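You operate a simulated robot arm through the tools that you are given. There is no shell and no other tool.

The job below is to be done with a simulated robot arm. You get a single attempt, and the scene is never put back.

TASK
Centre the mesh roll until the edge display shows 0 mm.
Fine: slide the edge guides out first, free the shift lock, turn the shift wheel, lock it again and slide the guides back in.

Only the result counts: the job must be done as asked and must still hold three seconds after the hand-in. Knocking over, shifting, dropping, spilling or breaking anything else fails it.

THE ROBOT
A 7-joint arm with a three-finger gripper, fixed in place. Base frame: the origin is at the foot of the arm, x ahead of it, y to its left, z up. Lengths are in m, angles in degrees, forces in N, time in s.
Its first joint turns from -166.0 to 166.0 degrees. Payload 2.69 kg.
The tool frame sits at the grasp point between the pads (the TCP): z along the fingers, y along the line on which they close. The tips reach 0.03 m beyond it. The gripper opens to 0.128 m. The gripper's body begins 0.117 m behind the TCP.
Orientation is told as [roll, pitch, yaw] about the base's x, y, z axes, in that order, counted from this pose: with the fingers straight down and closing along the base's y, the tool's x points along the base's -x, its y along +y and its z along -z.

THE INTERFACE
- The arm moves only by the tool arm_command. Its argument "steps" is a list that holds one entry, the list of rows, each a list of 7 numbers: the shift along the tool's x, y, z in mm, then the turn, a rotation vector about the tool's x, y, z in degrees, then the finger opening in mm, from 0 to 128. In form: [[[tx, ty, tz, wx, wy, wz, hand], ...]]. A call has 1 to 20 rows; each row is the pose to reach, as a shift and turn from the pose commanded when the call began, along the tool's axes at that moment. A row lasts 0.2 s, in which the tool goes at most 0.05 m and 8.6 degrees; a call with a longer step from one row to the next is refused whole, and so is a gripper value outside its range. Where a pose cannot be reached the arm comes as near as it can. A force on the tool above 70 N (or 10 N above the force at the start of the call, whichever is more), or a blocked arm, ends the call early, and 0.2 s more pass. The fingers move at their own pace and stop on an object; they squeeze with about 28 N. The grip force told is the motor's: it shows also when the fingers shut on nothing. Time passes only in rows, and 0.2 s behind the last, so rows that repeat a pose let the fingers close. The reply holds the time, the measured pose of the TCP, the force on the tool along the base axes, the opening and the grip force, in the units named above and with some noise, with the torque about the TCP (base axes, N m) and any sound that the robot's microphone picked up.
- Cameras (640 x 400 px; columns grow to the right, rows downward): "scene" is fixed at [0.0467, 0.4921, 1.3662]; the picture's right is [-0.68, -0.73, 0.00], its down [-0.29, 0.27, -0.92] and it looks along [0.67, -0.63, -0.39] (base axes); focal length 335 px, centre (320, 200). "wrist" rides on the gripper at [0.058, 0.054, -0.131] in the tool frame; the picture's right is [-0.68, 0.74, 0.00], its down [-0.62, -0.57, -0.55] and it looks along [-0.40, -0.37, 0.84] (tool axes); focal length 234 px, centre (320, 200). There is no depth. A picture from a camera that has moved, and an enlarged one, comes with that camera's place and axes in the base frame and with its lens. The place of the scene camera against the robot may be out by one fixed shift of up to 0.012 m in any direction.
- camera(camera): a new picture of that camera. No time passes.
- raise_lower(by): slides the trunk up (or, below 0, down) by that many m; the arm rides with it, the base frame stays. It gives what a move gives, with no picture.
- inspect(camera, box): a new picture of the part [left, top, right, bottom] of that camera's present view, enlarged. No time passes.
- close_job(): hands the job in; it is judged then, once.

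Places have to be worked out from the pictures, the camera data and where the tool is seen. Open the gripper and draw the arm clear of the work before you hand the job in, unless the task says otherwise.

The tools are called after "Call:" as name(argument=value, ...) on one line, values as JSON. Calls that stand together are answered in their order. arm_command: Moves the arm, as the interface text tells. Its arguments: {"type":"object","properties":{"steps":{"type":"array"}},"required":["steps"]} The other tools are called the same way: raise_lower (by) slides the trunk up or down; camera (camera) takes a picture; inspect (camera, box) takes an enlarged picture of a part of a camera's view; close_job () hands the job in.

At the start:

```text
time: 0.0
tcp_pos: [0.5513, -0.2933, 1.2497]
orientation: [0.0, 0.0, -0.1]
ft_force: [0.0, -0.3, -0.4]
ft_torque: [-0.01, 0.01, -0.01]
width: 0.1279
grasp_force: 0.1
trunk travel left (down, up): [-0.15, 0.2]
```

scene: 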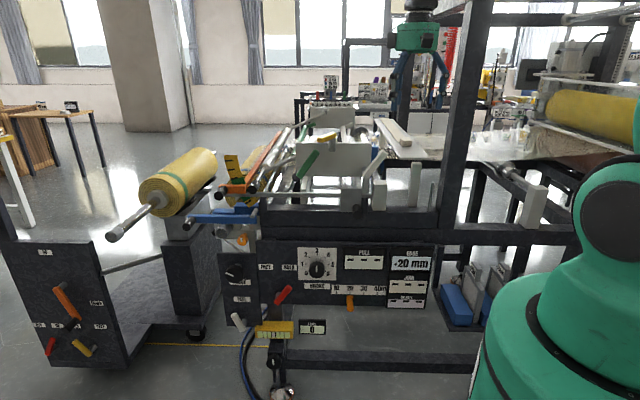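
wrist: 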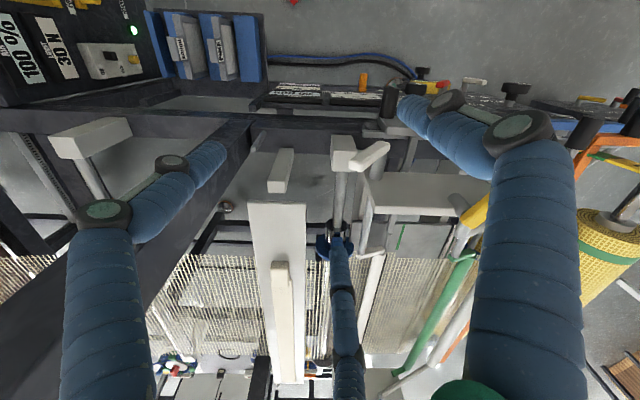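

The scene shows a machine with a control panel, an edge display reading about -20 mm, and a mesh roll on the left. I'll enlarge several parts to identify the controls.

Call:
inspect(camera="scene", box=[210, 230, 450, 380])

Call:
inspect(camera="scene", box=[100, 120, 340, 270])

Call:
inspect(camera="scene", box=[0, 230, 160, 380])

Call:
inspect(camera="scene", box=[280, 90, 520, 240])

Call:
inspect(camera="wrist", box=[320, 60, 640, 260])

```text
2.67 times, centred on (330, 305) of scene
camera zoom: at [0.0467, 0.4921, 1.3662], right [-0.68, -0.73, 0.0], down [-0.29, 0.27, -0.92], along [0.67, -0.63, -0.39], focal length 892 px, centre (293, -80)
```

zoom: 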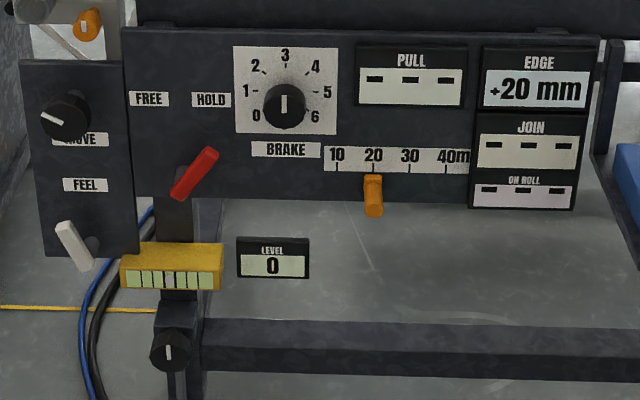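

```text
2.67 times, centred on (220, 195) of scene
camera zoom: at [0.0467, 0.4921, 1.3662], right [-0.68, -0.73, 0.0], down [-0.29, 0.27, -0.92], along [0.67, -0.63, -0.39], focal length 892 px, centre (587, 213)
```

zoom: 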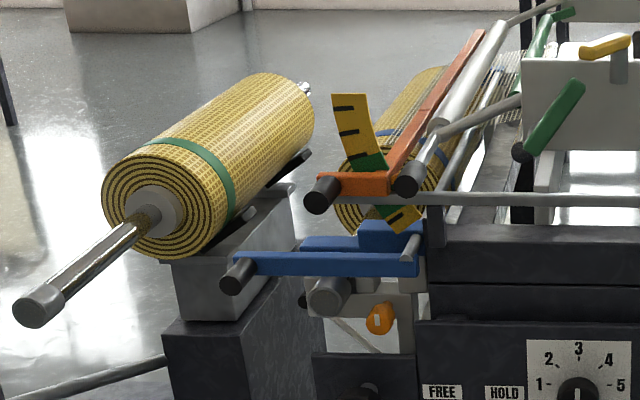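

```text
2.67 times, centred on (80, 305) of scene
camera zoom: at [0.0467, 0.4921, 1.3662], right [-0.68, -0.73, 0.0], down [-0.29, 0.27, -0.92], along [0.67, -0.63, -0.39], focal length 892 px, centre (960, -80)
```

zoom: 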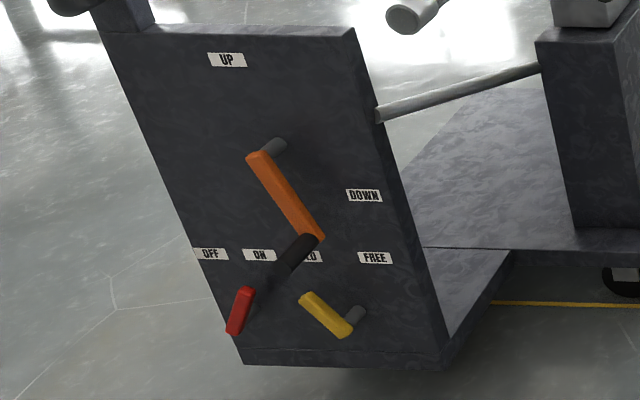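

```text
2.67 times, centred on (400, 165) of scene
camera zoom: at [0.0467, 0.4921, 1.3662], right [-0.68, -0.73, 0.0], down [-0.29, 0.27, -0.92], along [0.67, -0.63, -0.39], focal length 892 px, centre (107, 293)
```

zoom: 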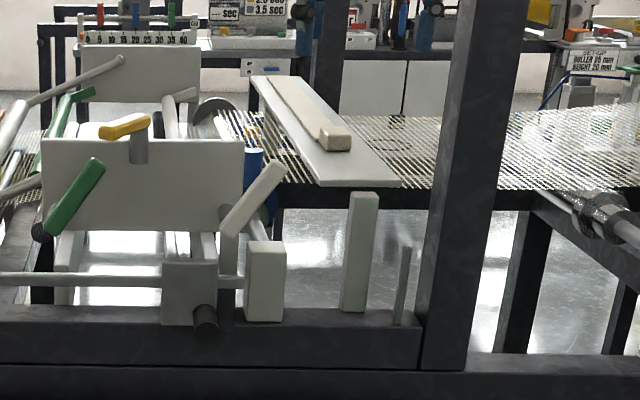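

```text
2.00 times, centred on (480, 160) of wrist
camera zoom: at [0.4927, -0.2401, 1.3808], right [0.68, 0.74, 0.0], down [0.62, -0.57, 0.55], along [0.4, -0.37, -0.84], focal length 468 px, centre (0, 280)
```

zoom: 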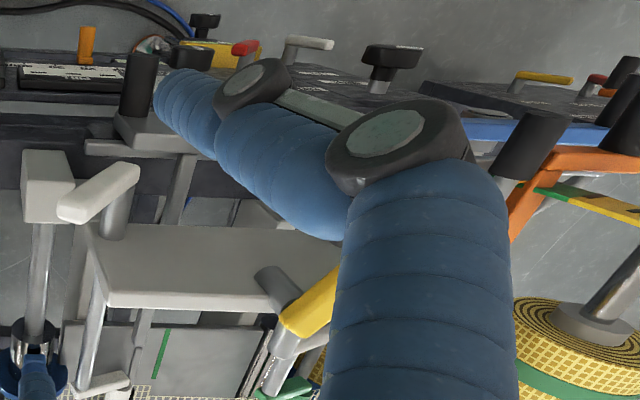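

The machine is rotated about 45° to my base frame. I need a closer look at the gripper in the scene view and at other parts before moving.

Call:
inspect(camera="scene", box=[340, 0, 500, 120])

Call:
inspect(camera="scene", box=[180, 140, 300, 250])

Call:
inspect(camera="scene", box=[200, 240, 310, 340])

Call:
inspect(camera="wrist", box=[200, 130, 440, 400])

Call:
inspect(camera="wrist", box=[240, 50, 480, 200])

```text
3.33 times, centred on (420, 60) of scene
camera zoom: at [0.0467, 0.4921, 1.3662], right [-0.68, -0.73, 0.0], down [-0.29, 0.27, -0.92], along [0.67, -0.63, -0.39], focal length 1116 px, centre (-13, 667)
```

zoom: 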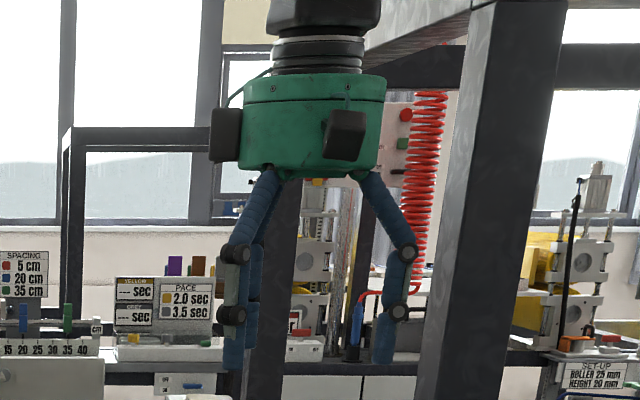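

```text
3.64 times, centred on (240, 195) of scene
camera zoom: at [0.0467, 0.4921, 1.3662], right [-0.68, -0.73, 0.0], down [-0.29, 0.27, -0.92], along [0.67, -0.63, -0.39], focal length 1217 px, centre (611, 218)
```

zoom: 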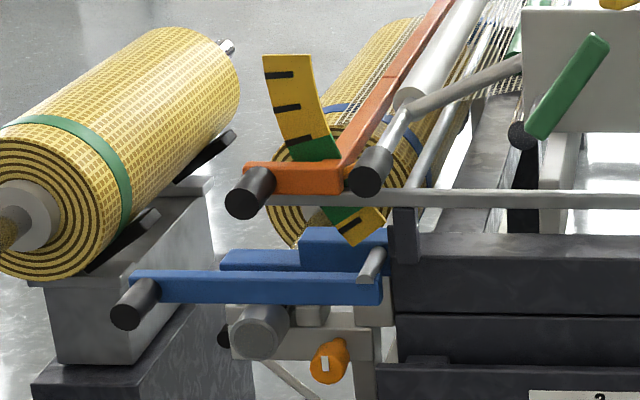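

```text
4.00 times, centred on (255, 290) of scene
camera zoom: at [0.0467, 0.4921, 1.3662], right [-0.68, -0.73, 0.0], down [-0.29, 0.27, -0.92], along [0.67, -0.63, -0.39], focal length 1339 px, centre (580, -160)
```

zoom: 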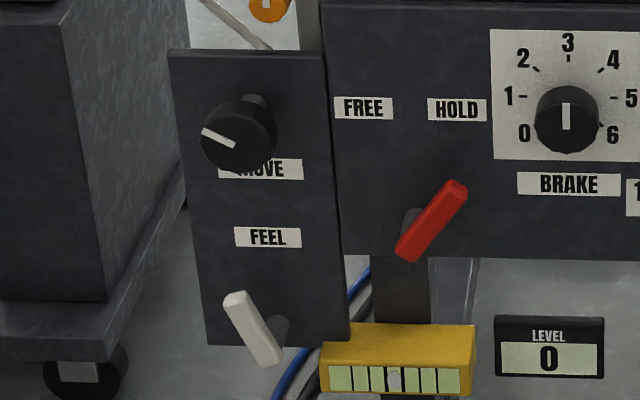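

```text
1.48 times, centred on (320, 265) of wrist
camera zoom: at [0.4927, -0.2401, 1.3808], right [0.68, 0.74, 0.0], down [0.62, -0.57, 0.55], along [0.4, -0.37, -0.84], focal length 347 px, centre (320, 104)
```

zoom: 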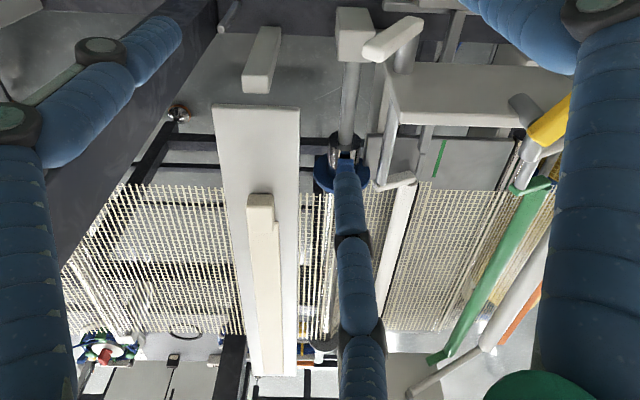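

```text
2.67 times, centred on (360, 125) of wrist
camera zoom: at [0.4927, -0.2401, 1.3808], right [0.68, 0.74, 0.0], down [0.62, -0.57, 0.55], along [0.4, -0.37, -0.84], focal length 624 px, centre (213, 400)
```

zoom: 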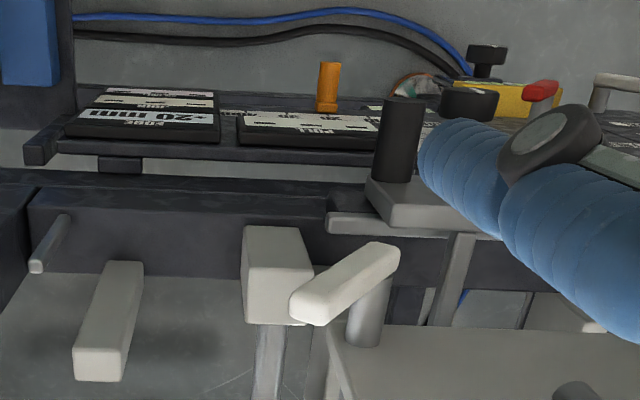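

The gripper has three fingers and hangs in the machine's front plane at about 1.25 m. I'll move it outward and to the left (+y), clear above the machine, so the wrist camera looks at the roll end with the blue, orange and grey controls.

Call:
arm_command(steps=[[[-13, 46, 0, 0, 0, 0, 128], [-26, 92, 0, 0, 0, 0, 128], [-39, 138, 0, 0, 0, 0, 128], [-52, 184, 0, 0, 0, 0, 128], [-65, 230, 0, 0, 0, 0, 128], [-78, 276, 0, 0, 0, 0, 128], [-91, 322, 0, 0, 0, 0, 128], [-104, 368, 0, 0, 0, 0, 128], [-117, 414, 0, 0, 0, 0, 128], [-130, 460, 0, 0, 0, 0, 128], [-143, 506, 0, 0, 0, 0, 128], [-156, 552, 0, 0, 0, 0, 128], [-169, 598, 0, 0, 0, 0, 128]]])

Call:
camera(camera="wrist")

Call:
camera(camera="scene")

```text
time: 2.8
tcp_pos: [0.7215, 0.3058, 1.2479]
orientation: [0.0, 0.0, 0.1]
ft_force: [0.4, -0.8, 0.0]
ft_torque: [0.04, 0.03, 0.05]
width: 0.128
grasp_force: 0.0
trunk travel left (down, up): [-0.15, 0.2]
```

```text
taken
camera wrist: at [0.6621, 0.3595, 1.3795], right [0.68, 0.74, 0.0], down [0.62, -0.57, 0.55], along [0.4, -0.37, -0.84], focal length 234 px, centre (320, 200)
```

wrist: 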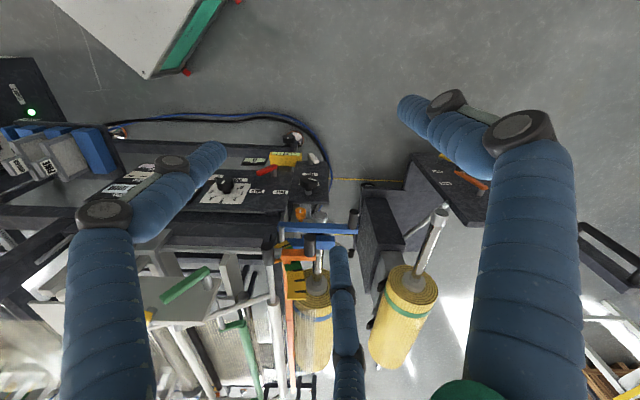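

```text
taken
```

scene: 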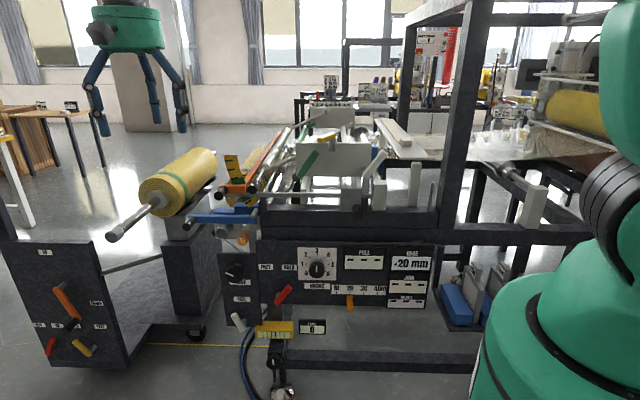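

This view shows the roll end from above. I'll enlarge it.

Call:
inspect(camera="wrist", box=[220, 200, 380, 300])

Call:
inspect(camera="wrist", box=[160, 120, 360, 240])

Call:
inspect(camera="wrist", box=[120, 230, 360, 400])

Call:
inspect(camera="wrist", box=[270, 210, 350, 270])

```text
4.00 times, centred on (300, 250) of wrist
camera zoom: at [0.6621, 0.3595, 1.3795], right [0.68, 0.74, 0.0], down [0.62, -0.57, 0.55], along [0.4, -0.37, -0.84], focal length 937 px, centre (400, 0)
```

zoom: 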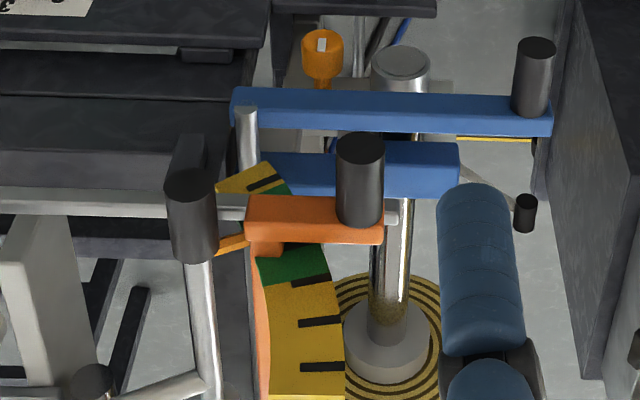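

```text
3.20 times, centred on (260, 180) of wrist
camera zoom: at [0.6621, 0.3595, 1.3795], right [0.68, 0.74, 0.0], down [0.62, -0.57, 0.55], along [0.4, -0.37, -0.84], focal length 749 px, centre (512, 264)
```

zoom: 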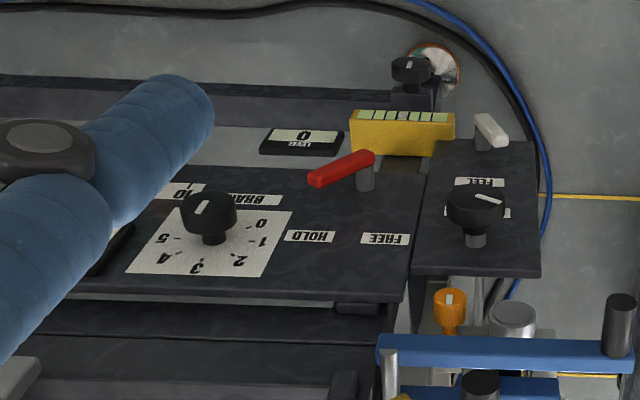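

```text
2.35 times, centred on (240, 315) of wrist
camera zoom: at [0.6621, 0.3595, 1.3795], right [0.68, 0.74, 0.0], down [0.62, -0.57, 0.55], along [0.4, -0.37, -0.84], focal length 551 px, centre (508, -71)
```

zoom: 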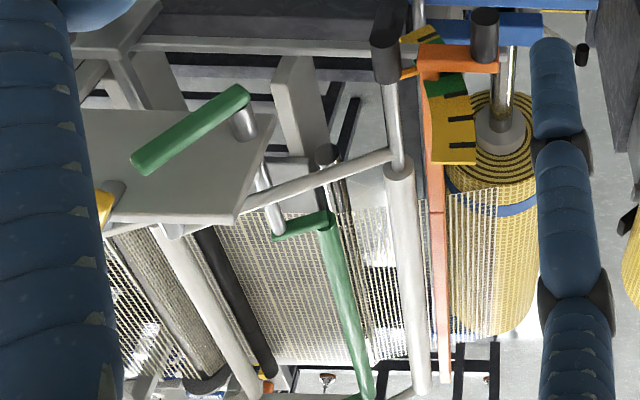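

```text
6.67 times, centred on (310, 240) of wrist
camera zoom: at [0.6621, 0.3595, 1.3795], right [0.68, 0.74, 0.0], down [0.62, -0.57, 0.55], along [0.4, -0.37, -0.84], focal length 1561 px, centre (387, -67)
```

zoom: 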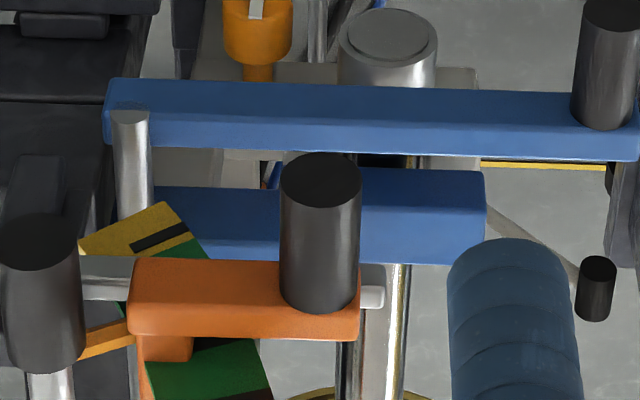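

So far I see: a roll on a chrome shaft, blue, orange and silver handles, a panel with FREE/HOLD, BRAKE and MOVE/FEEL controls, and the EDGE display. I haven't yet identified the guides or the shift lock, so I'll move to the front of the panel and tilt the camera more level for a closer look.

Call:
arm_command(steps=[[[35, -20, 10, 3.4, -3.65, 0, 128], [70, -41, 25, 6.8, -7.3, 0, 128], [105, -61, 40, 10.2, -10.95, 0, 128], [140, -82, 55, 13.6, -14.6, 0, 128], [175, -102, 70, 17, -18.25, 0, 128], [210, -123, 85, 20.4, -21.9, 0, 128], [245, -143, 100, 20.4, -21.9, 0, 128], [280, -163, 115, 20.4, -21.9, 0, 128], [320, -186, 130, 20.4, -21.9, 0, 128]]])

Call:
camera(camera="wrist")

Call:
camera(camera="scene")

```text
time: 4.8
tcp_pos: [0.4009, 0.1173, 1.1203]
orientation: [-21.4, -21.4, 4.1]
ft_force: [0.9, 0.3, -0.6]
ft_torque: [0.02, 0.07, -0.02]
width: 0.1279
grasp_force: 0.0
trunk travel left (down, up): [-0.15, 0.2]
```

```text
taken
camera wrist: at [0.302, 0.2095, 1.1942], right [0.68, 0.74, 0.0], down [0.33, -0.3, 0.89], along [0.66, -0.61, -0.45], focal length 234 px, centre (320, 200)
```

wrist: 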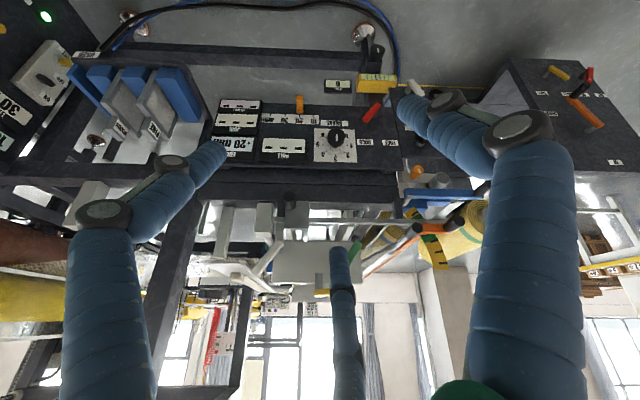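

```text
taken
```

scene: 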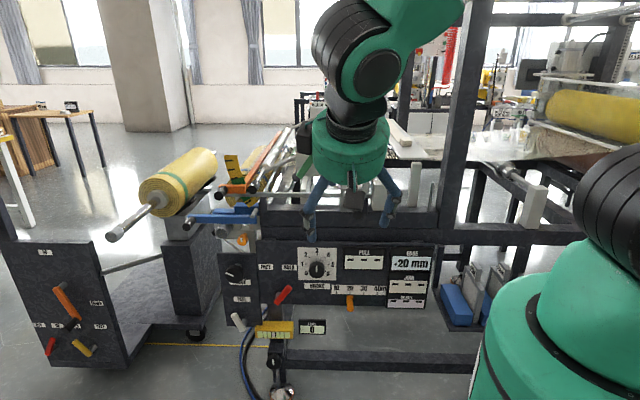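

The wrist picture is upside down (world up is image down). I'll enlarge the parts around the panel and behind it.

Call:
inspect(camera="wrist", box=[190, 170, 370, 300])

Call:
inspect(camera="wrist", box=[320, 70, 500, 280])

Call:
inspect(camera="wrist", box=[200, 80, 410, 190])

Call:
inspect(camera="wrist", box=[0, 20, 220, 160])

Call:
inspect(camera="scene", box=[440, 60, 640, 330])

```text
3.08 times, centred on (280, 235) of wrist
camera zoom: at [0.302, 0.2095, 1.1942], right [0.68, 0.74, 0.0], down [0.33, -0.3, 0.89], along [0.66, -0.61, -0.45], focal length 720 px, centre (443, 92)
```

zoom: 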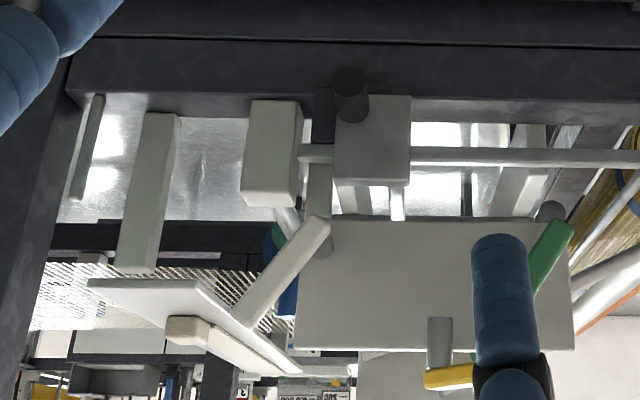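

```text
1.90 times, centred on (410, 175) of wrist
camera zoom: at [0.302, 0.2095, 1.1942], right [0.68, 0.74, 0.0], down [0.33, -0.3, 0.89], along [0.66, -0.61, -0.45], focal length 446 px, centre (149, 248)
```

zoom: 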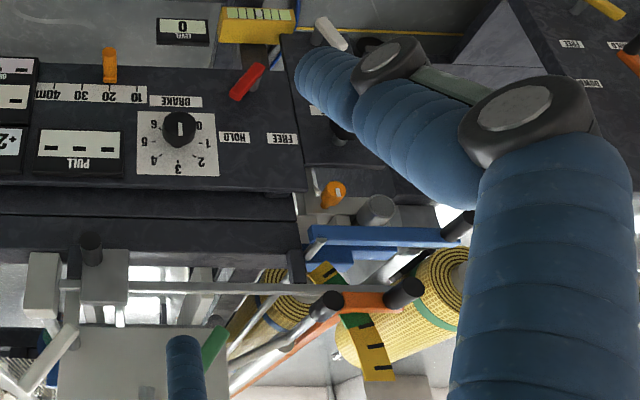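

```text
3.05 times, centred on (305, 135) of wrist
camera zoom: at [0.302, 0.2095, 1.1942], right [0.68, 0.74, 0.0], down [0.33, -0.3, 0.89], along [0.66, -0.61, -0.45], focal length 714 px, centre (366, 398)
```

zoom: 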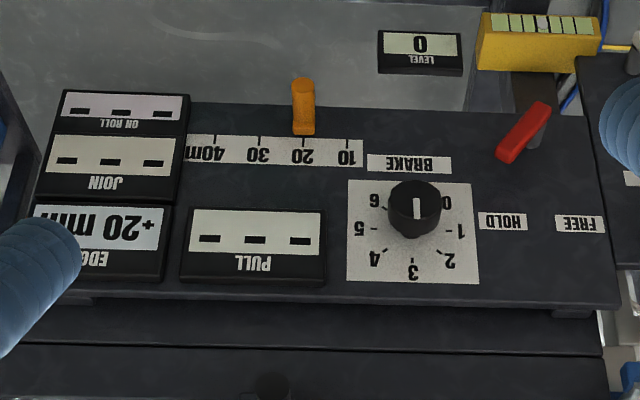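

```text
2.86 times, centred on (110, 90) of wrist
camera zoom: at [0.302, 0.2095, 1.1942], right [0.68, 0.74, 0.0], down [0.33, -0.3, 0.89], along [0.66, -0.61, -0.45], focal length 669 px, centre (920, 514)
```

zoom: 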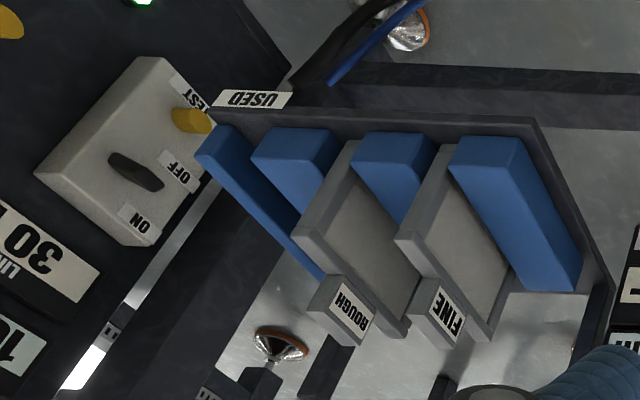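

```text
1.48 times, centred on (540, 195) of scene
camera zoom: at [0.0467, 0.4921, 1.3662], right [-0.68, -0.73, 0.0], down [-0.29, 0.27, -0.92], along [0.67, -0.63, -0.39], focal length 496 px, centre (-6, 207)
```

zoom: 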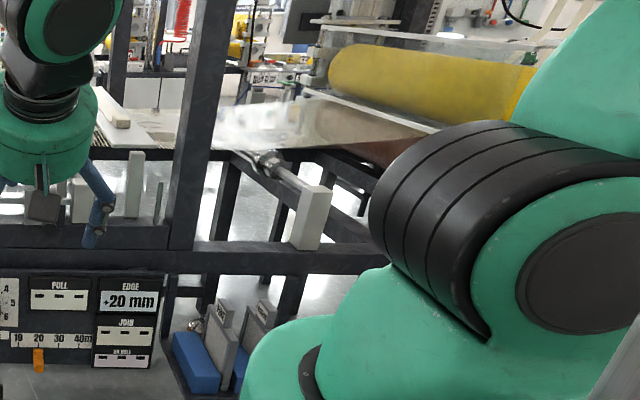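

Enlarging gives real detail, so I'll zoom harder on the small panel, the white blocks and the knobs.

Call:
inspect(camera="scene", box=[215, 250, 265, 335])

Call:
inspect(camera="wrist", box=[250, 185, 330, 235])

Call:
inspect(camera="scene", box=[180, 195, 290, 250])

Call:
inspect(camera="wrist", box=[370, 160, 470, 250])

Call:
inspect(camera="wrist", box=[190, 230, 330, 310])

```text
4.71 times, centred on (240, 292) of scene
camera zoom: at [0.0467, 0.4921, 1.3662], right [-0.68, -0.73, 0.0], down [-0.29, 0.27, -0.92], along [0.67, -0.63, -0.39], focal length 1575 px, centre (696, -235)
```

zoom: 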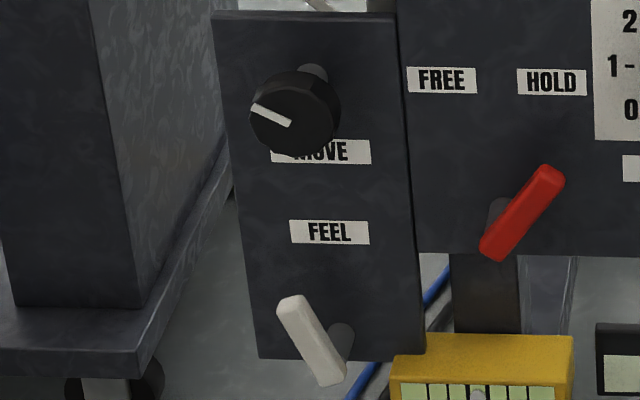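

```text
8.00 times, centred on (290, 210) of wrist
camera zoom: at [0.302, 0.2095, 1.1942], right [0.68, 0.74, 0.0], down [0.33, -0.3, 0.89], along [0.66, -0.61, -0.45], focal length 1873 px, centre (560, 120)
```

zoom: 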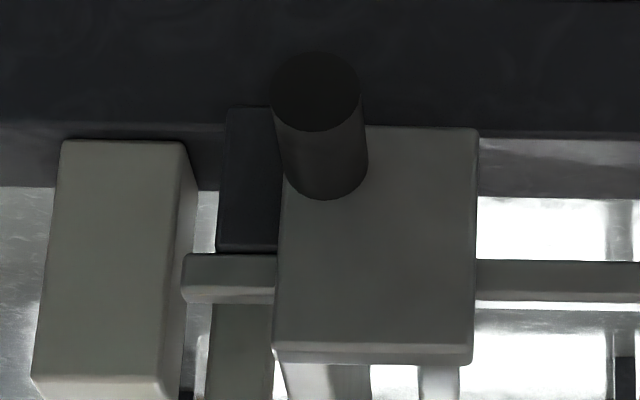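

```text
5.82 times, centred on (235, 222) of scene
camera zoom: at [0.0467, 0.4921, 1.3662], right [-0.68, -0.73, 0.0], down [-0.29, 0.27, -0.92], along [0.67, -0.63, -0.39], focal length 1947 px, centre (814, 69)
```

zoom: 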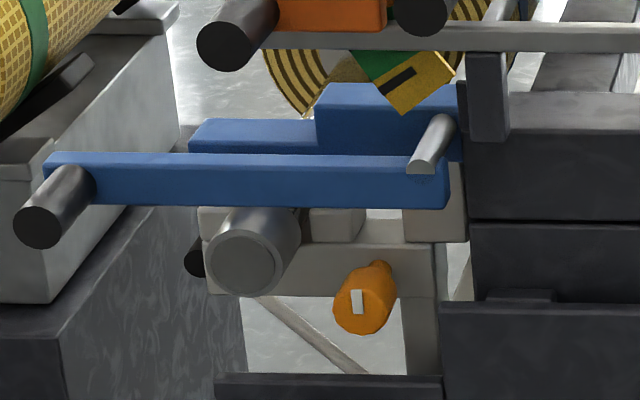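

```text
4.44 times, centred on (420, 205) of wrist
camera zoom: at [0.302, 0.2095, 1.1942], right [0.68, 0.74, 0.0], down [0.33, -0.3, 0.89], along [0.66, -0.61, -0.45], focal length 1041 px, centre (-124, 178)
```

zoom: 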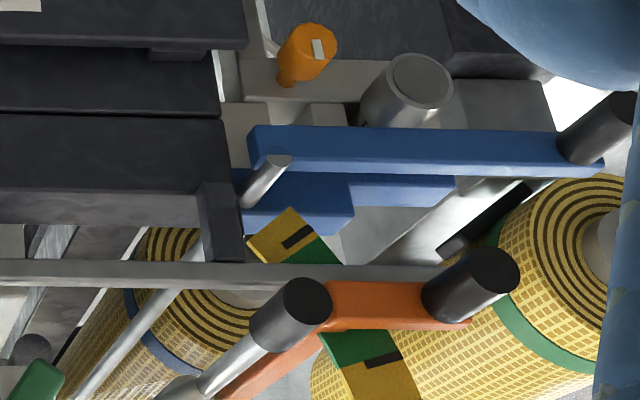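

```text
4.57 times, centred on (260, 270) of wrist
camera zoom: at [0.302, 0.2095, 1.1942], right [0.68, 0.74, 0.0], down [0.33, -0.3, 0.89], along [0.66, -0.61, -0.45], focal length 1070 px, centre (594, -120)
```

zoom: 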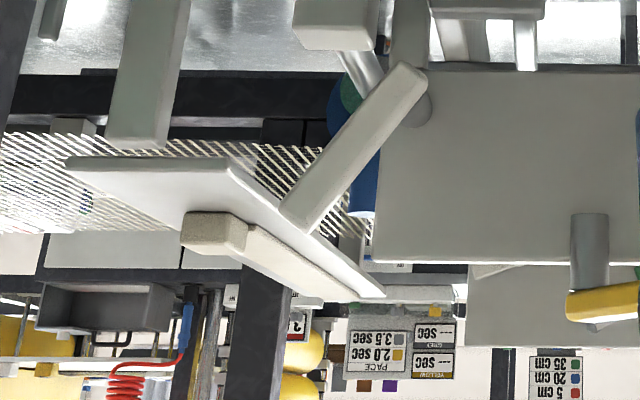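

I need a clear overhead view of the web path to find the edge guides, so I'll return above the machine front, level the tool, and raise the trunk.

Call:
arm_command(steps=[[[-20, -39, 1, -2.27, 2.43, 0, 128], [-41, -78, 2, -4.53, 4.87, 0, 128], [-61, -117, 3, -6.8, 7.3, 0, 128], [-82, -156, 3, -9.07, 9.73, 0, 128], [-102, -195, 4, -11.33, 12.17, 0, 128], [-123, -234, 5, -13.6, 14.6, 0, 128], [-143, -273, 6, -15.87, 17.03, 0, 128], [-164, -312, 7, -18.13, 19.47, 0, 128], [-184, -351, 8, -20.4, 21.9, 0, 128]]])

Call:
camera(camera="wrist")

Call:
camera(camera="scene")

```text
time: 6.8
tcp_pos: [0.5516, -0.2029, 1.2996]
orientation: [0.0, 0.1, 0.0]
ft_force: [-1.5, 0.4, -0.4]
ft_torque: [0.01, -0.06, -0.01]
width: 0.128
grasp_force: 0.0
trunk travel left (down, up): [-0.15, 0.2]
```

```text
taken
camera wrist: at [0.4934, -0.1488, 1.43], right [0.68, 0.74, 0.0], down [0.62, -0.57, 0.55], along [0.4, -0.37, -0.84], focal length 234 px, centre (320, 200)
```

wrist: 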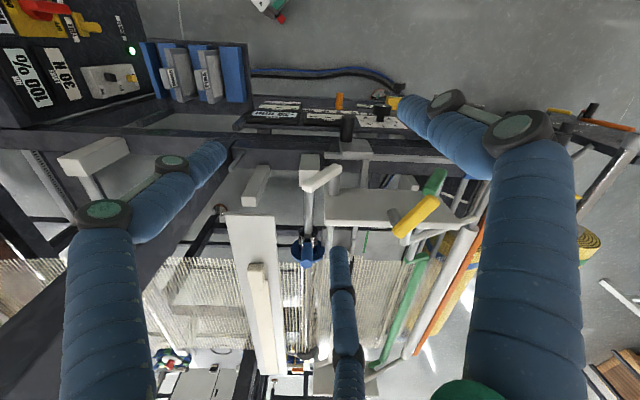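

```text
taken
```

scene: 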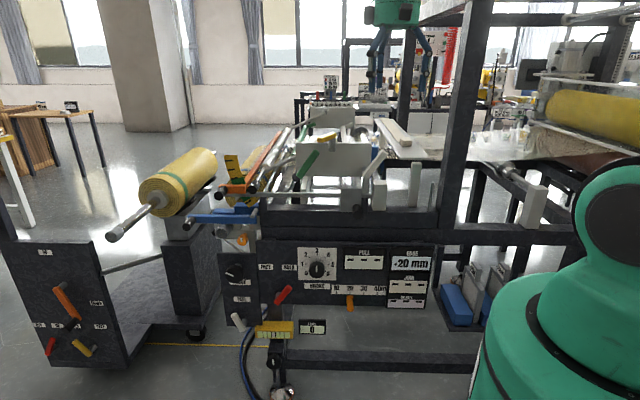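

Call:
inspect(camera="wrist", box=[220, 140, 380, 280])

Call:
inspect(camera="wrist", box=[220, 240, 460, 400])

Call:
inspect(camera="wrist", box=[140, 190, 260, 400])

Call:
inspect(camera="scene", box=[290, 100, 450, 230])

Call:
inspect(camera="wrist", box=[340, 160, 500, 260])

```text
2.86 times, centred on (300, 210) of wrist
camera zoom: at [0.4934, -0.1488, 1.43], right [0.68, 0.74, 0.0], down [0.62, -0.57, 0.55], along [0.4, -0.37, -0.84], focal length 669 px, centre (377, 171)
```

zoom: 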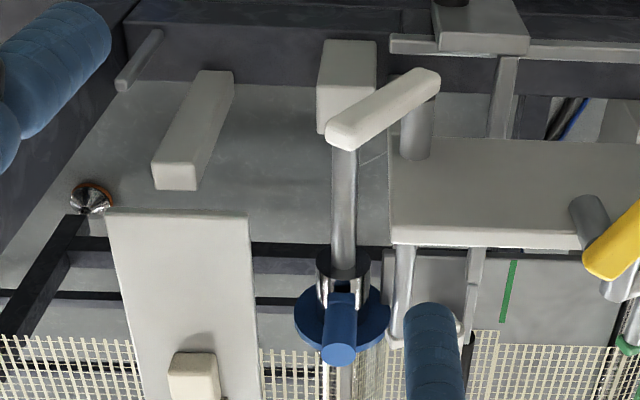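

```text
2.50 times, centred on (340, 320) of wrist
camera zoom: at [0.4934, -0.1488, 1.43], right [0.68, 0.74, 0.0], down [0.62, -0.57, 0.55], along [0.4, -0.37, -0.84], focal length 585 px, centre (270, -100)
```

zoom: 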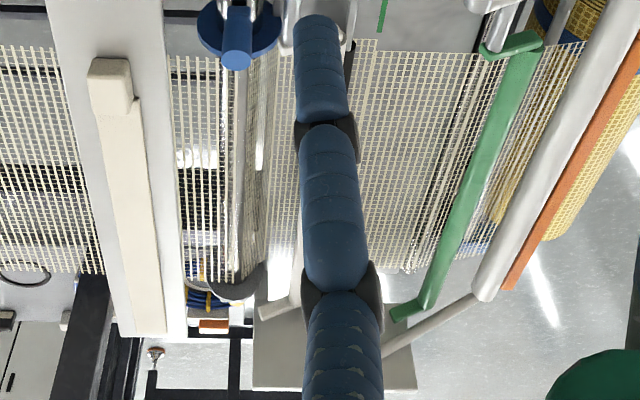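

```text
1.90 times, centred on (200, 295) of wrist
camera zoom: at [0.4934, -0.1488, 1.43], right [0.68, 0.74, 0.0], down [0.62, -0.57, 0.55], along [0.4, -0.37, -0.84], focal length 446 px, centre (549, 19)
```

zoom: 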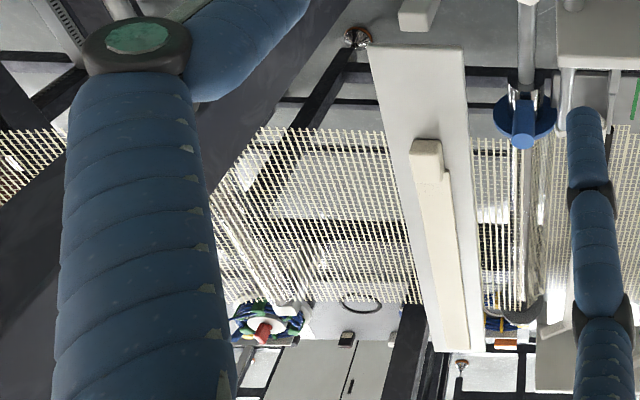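

```text
3.08 times, centred on (370, 165) of scene
camera zoom: at [0.0467, 0.4921, 1.3662], right [-0.68, -0.73, 0.0], down [-0.29, 0.27, -0.92], along [0.67, -0.63, -0.39], focal length 1030 px, centre (166, 308)
```

zoom: 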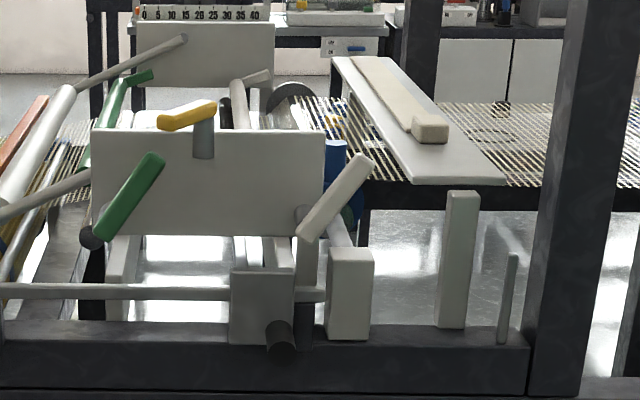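

```text
4.00 times, centred on (420, 210) of wrist
camera zoom: at [0.4934, -0.1488, 1.43], right [0.68, 0.74, 0.0], down [0.62, -0.57, 0.55], along [0.4, -0.37, -0.84], focal length 937 px, centre (-80, 160)
```

zoom: 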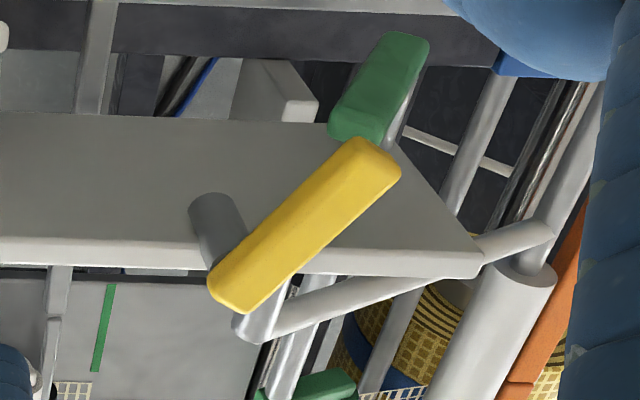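

There is a blue flanged disc with an upright blue grip at the web's front edge on a chrome rod, and a grey disc at the rear edge. These may be the edge guides, so I'll zoom in more.

Call:
inspect(camera="wrist", box=[285, 155, 345, 285])

Call:
inspect(camera="wrist", box=[285, 330, 345, 370])

Call:
inspect(camera="scene", box=[355, 115, 405, 165])

Call:
inspect(camera="scene", box=[350, 160, 400, 220])

Call:
inspect(camera="scene", box=[470, 130, 560, 240])

Call:
inspect(camera="wrist", box=[0, 130, 160, 270])

```text
3.08 times, centred on (315, 220) of wrist
camera zoom: at [0.4934, -0.1488, 1.43], right [0.68, 0.74, 0.0], down [0.62, -0.57, 0.55], along [0.4, -0.37, -0.84], focal length 720 px, centre (335, 138)
```

zoom: 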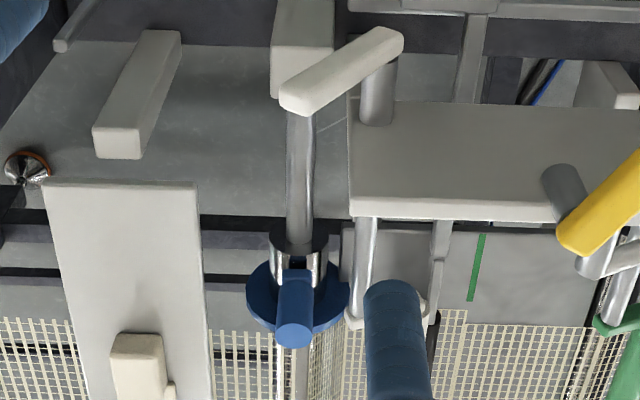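

```text
10.00 times, centred on (315, 350) of wrist
camera zoom: at [0.4934, -0.1488, 1.43], right [0.68, 0.74, 0.0], down [0.62, -0.57, 0.55], along [0.4, -0.37, -0.84], focal length 2342 px, centre (370, -1300)
```

zoom: 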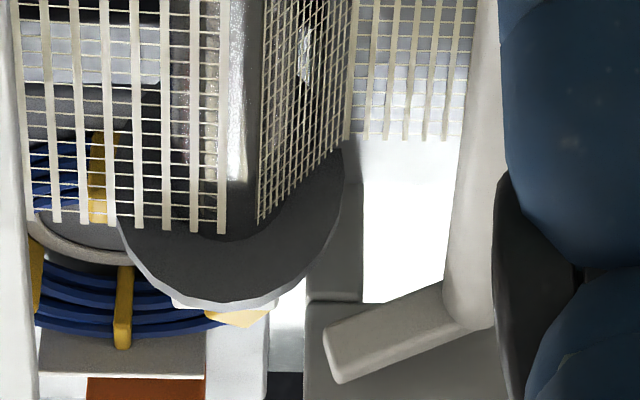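

```text
8.00 times, centred on (380, 140) of scene
camera zoom: at [0.0467, 0.4921, 1.3662], right [-0.68, -0.73, 0.0], down [-0.29, 0.27, -0.92], along [0.67, -0.63, -0.39], focal length 2677 px, centre (-160, 680)
```

zoom: 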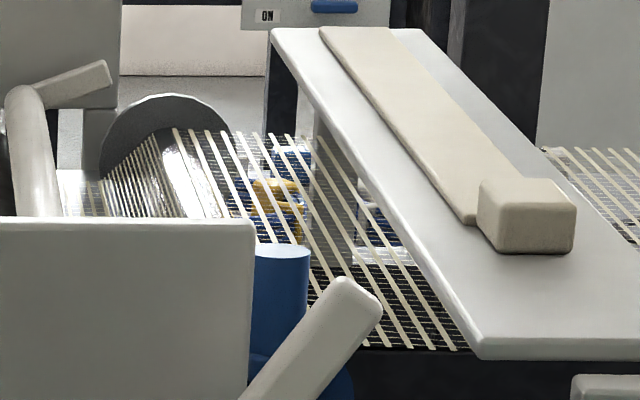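

```text
6.67 times, centred on (375, 190) of scene
camera zoom: at [0.0467, 0.4921, 1.3662], right [-0.68, -0.73, 0.0], down [-0.29, 0.27, -0.92], along [0.67, -0.63, -0.39], focal length 2231 px, centre (-47, 267)
```

zoom: 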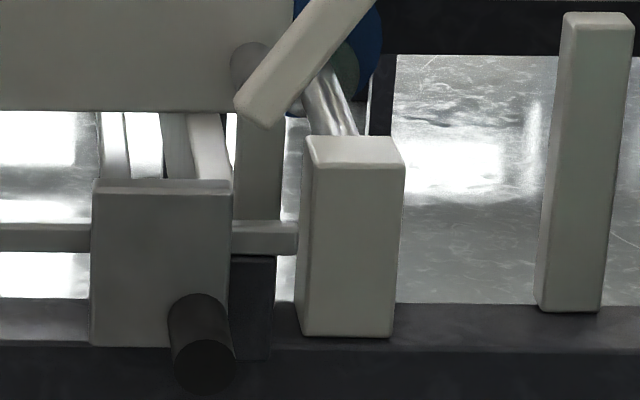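

```text
3.64 times, centred on (515, 185) of scene
camera zoom: at [0.0467, 0.4921, 1.3662], right [-0.68, -0.73, 0.0], down [-0.29, 0.27, -0.92], along [0.67, -0.63, -0.39], focal length 1217 px, centre (-389, 254)
```

zoom: 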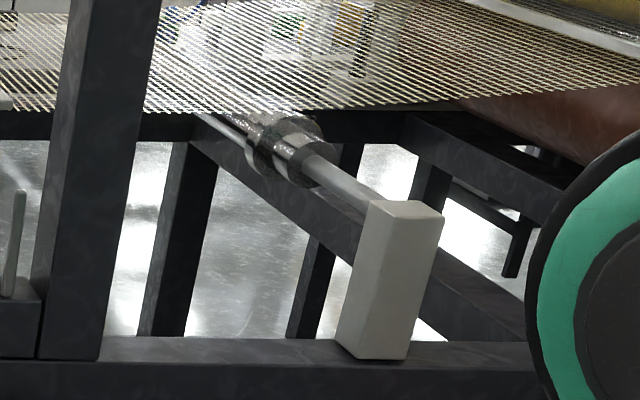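

```text
2.86 times, centred on (80, 200) of wrist
camera zoom: at [0.4934, -0.1488, 1.43], right [0.68, 0.74, 0.0], down [0.62, -0.57, 0.55], along [0.4, -0.37, -0.84], focal length 669 px, centre (1006, 200)
```

zoom: 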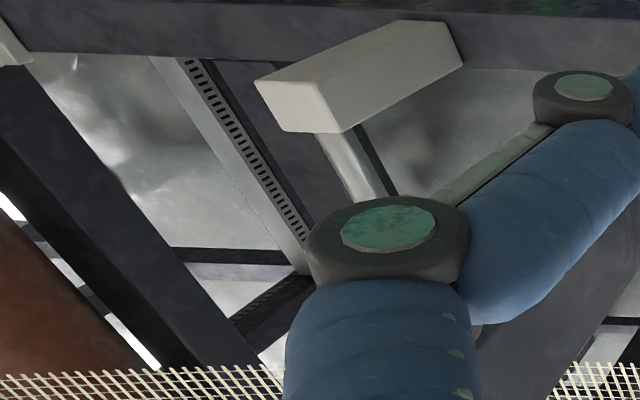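

The discs on the roller at both web edges look like the edge guides, with the front one carrying a blue grip. Now I'll zoom hard on the labels and on the shaft end with the scene camera.

Call:
inspect(camera="scene", box=[222, 258, 262, 283])

Call:
inspect(camera="scene", box=[222, 288, 262, 335])

Call:
inspect(camera="scene", box=[205, 200, 265, 260])

Call:
inspect(camera="scene", box=[255, 255, 305, 312])

Call:
inspect(camera="scene", box=[240, 310, 330, 400])

Call:
inspect(camera="wrist", box=[300, 70, 420, 160])

```text
16.00 times, centred on (242, 270) of scene
camera zoom: at [0.0467, 0.4921, 1.3662], right [-0.68, -0.73, 0.0], down [-0.29, 0.27, -0.92], along [0.67, -0.63, -0.39], focal length 5355 px, centre (1568, -928)
```

zoom: 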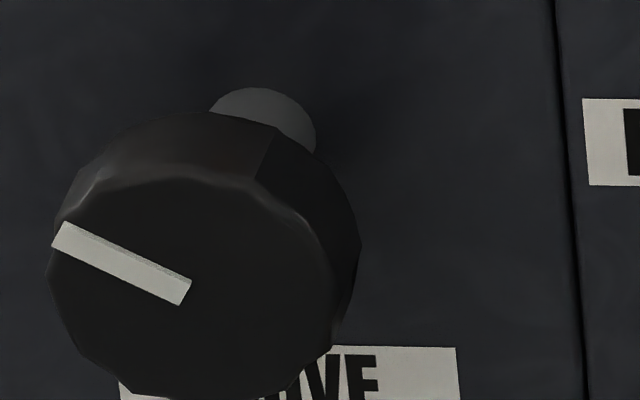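

```text
8.51 times, centred on (242, 312) of scene
camera zoom: at [0.0467, 0.4921, 1.3662], right [-0.68, -0.73, 0.0], down [-0.29, 0.27, -0.92], along [0.67, -0.63, -0.39], focal length 2848 px, centre (984, -749)
```

zoom: 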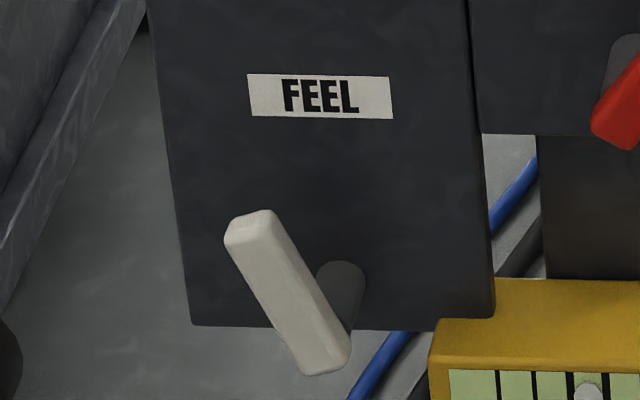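

```text
6.67 times, centred on (235, 230) of scene
camera zoom: at [0.0467, 0.4921, 1.3662], right [-0.68, -0.73, 0.0], down [-0.29, 0.27, -0.92], along [0.67, -0.63, -0.39], focal length 2231 px, centre (887, 0)
```

zoom: 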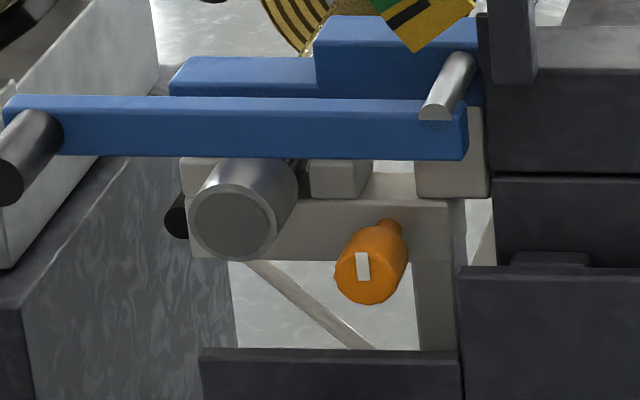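

```text
7.02 times, centred on (280, 284) of scene
camera zoom: at [0.0467, 0.4921, 1.3662], right [-0.68, -0.73, 0.0], down [-0.29, 0.27, -0.92], along [0.67, -0.63, -0.39], focal length 2349 px, centre (601, -386)
```

zoom: 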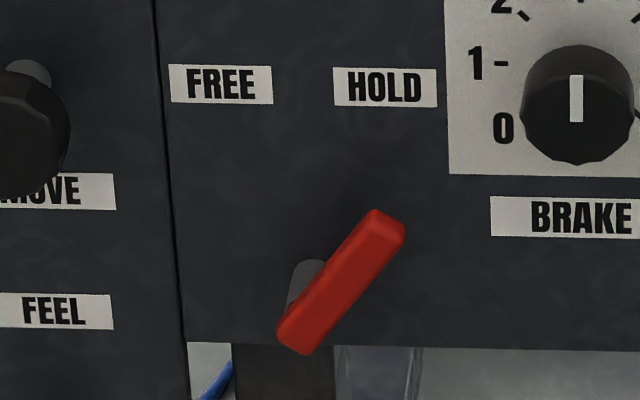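

```text
4.44 times, centred on (285, 355) of scene
camera zoom: at [0.0467, 0.4921, 1.3662], right [-0.68, -0.73, 0.0], down [-0.29, 0.27, -0.92], along [0.67, -0.63, -0.39], focal length 1487 px, centre (476, -489)
```

zoom: 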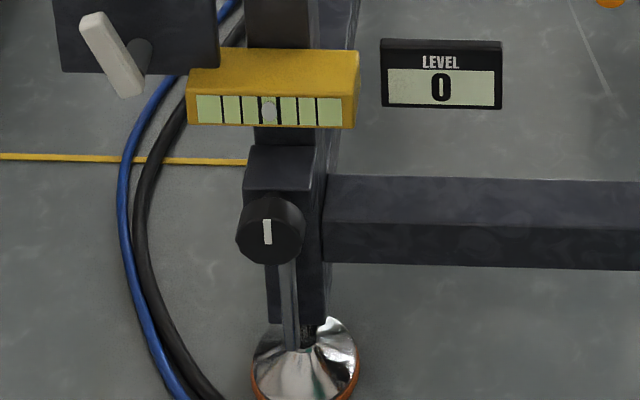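

```text
4.44 times, centred on (360, 115) of wrist
camera zoom: at [0.4934, -0.1488, 1.43], right [0.68, 0.74, 0.0], down [0.62, -0.57, 0.55], along [0.4, -0.37, -0.84], focal length 1041 px, centre (142, 578)
```

zoom: 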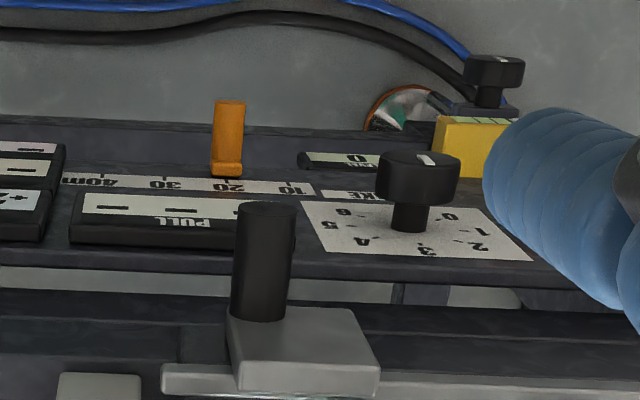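

The orange knob, the small panel (MOVE/FEEL), the red lever, and a black-gripped grey lever behind the shaft are all near the shaft end around (0.95, 0.0, 0.75). I'll view that area lower and from front-left with the tool tilted.

Call:
arm_command(steps=[[[-8, 38, 23, 1.36, -1.46, 0, 128], [-17, 75, 47, 2.72, -2.92, 0, 128], [-26, 113, 70, 4.08, -4.38, 0, 128], [-34, 150, 93, 5.44, -5.84, 0, 128], [-43, 188, 117, 6.8, -7.3, 0, 128], [-51, 225, 140, 8.16, -8.76, 0, 128], [-60, 263, 163, 9.52, -10.22, 0, 128], [-68, 300, 187, 10.88, -11.68, 0, 128], [-77, 338, 210, 12.24, -13.14, 0, 128], [-85, 375, 233, 13.6, -14.6, 0, 128], [-94, 413, 257, 14.96, -16.06, 0, 128], [-102, 450, 280, 16.32, -17.52, 0, 128], [-111, 488, 303, 17.68, -18.98, 0, 128], [-119, 525, 327, 19.04, -20.44, 0, 128], [-128, 563, 350, 20.4, -21.9, 0, 128]]])

Call:
camera(camera="wrist")

Call:
inspect(camera="wrist", box=[200, 60, 400, 180])

Call:
inspect(camera="wrist", box=[240, 140, 400, 260])

```text
time: 10.0
tcp_pos: [0.6787, 0.3612, 0.9488]
orientation: [-21.5, -21.4, 4.1]
ft_force: [-0.7, 1.0, 0.7]
ft_torque: [0.05, -0.02, -0.01]
width: 0.1279
grasp_force: 0.2
trunk travel left (down, up): [-0.15, 0.2]
```

```text
taken
camera wrist: at [0.5785, 0.4529, 1.0226], right [0.68, 0.74, 0.0], down [0.33, -0.3, 0.89], along [0.66, -0.61, -0.45], focal length 234 px, centre (320, 200)
```

wrist: 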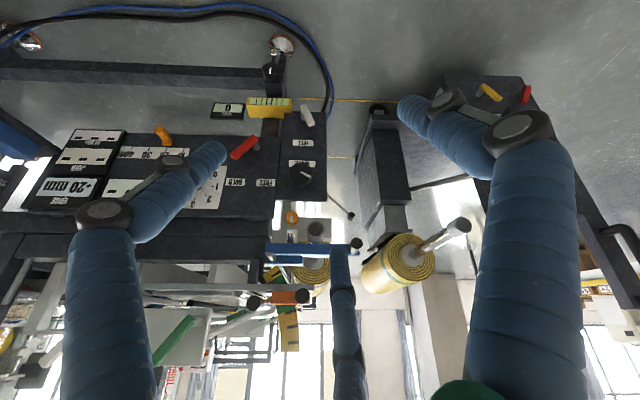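

```text
3.20 times, centred on (300, 120) of wrist
camera zoom: at [0.5785, 0.4529, 1.0226], right [0.68, 0.74, 0.0], down [0.33, -0.3, 0.89], along [0.66, -0.61, -0.45], focal length 749 px, centre (384, 456)
```

zoom: 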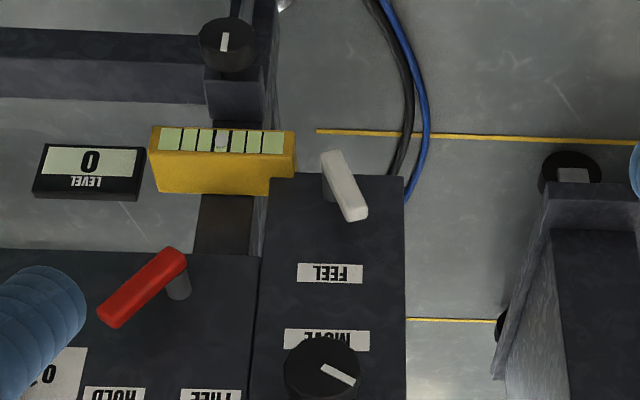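

```text
3.33 times, centred on (320, 200) of wrist
camera zoom: at [0.5785, 0.4529, 1.0226], right [0.68, 0.74, 0.0], down [0.33, -0.3, 0.89], along [0.66, -0.61, -0.45], focal length 781 px, centre (320, 200)
```

zoom: 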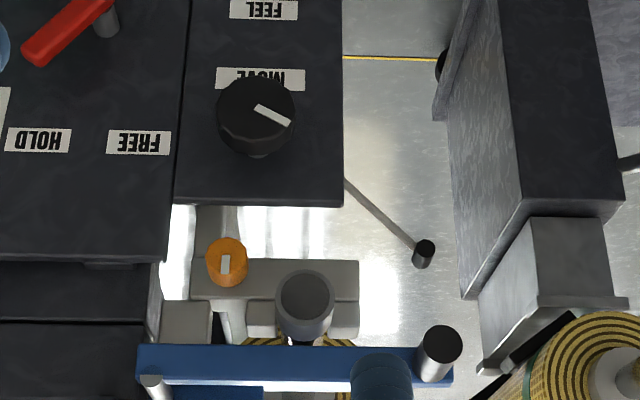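

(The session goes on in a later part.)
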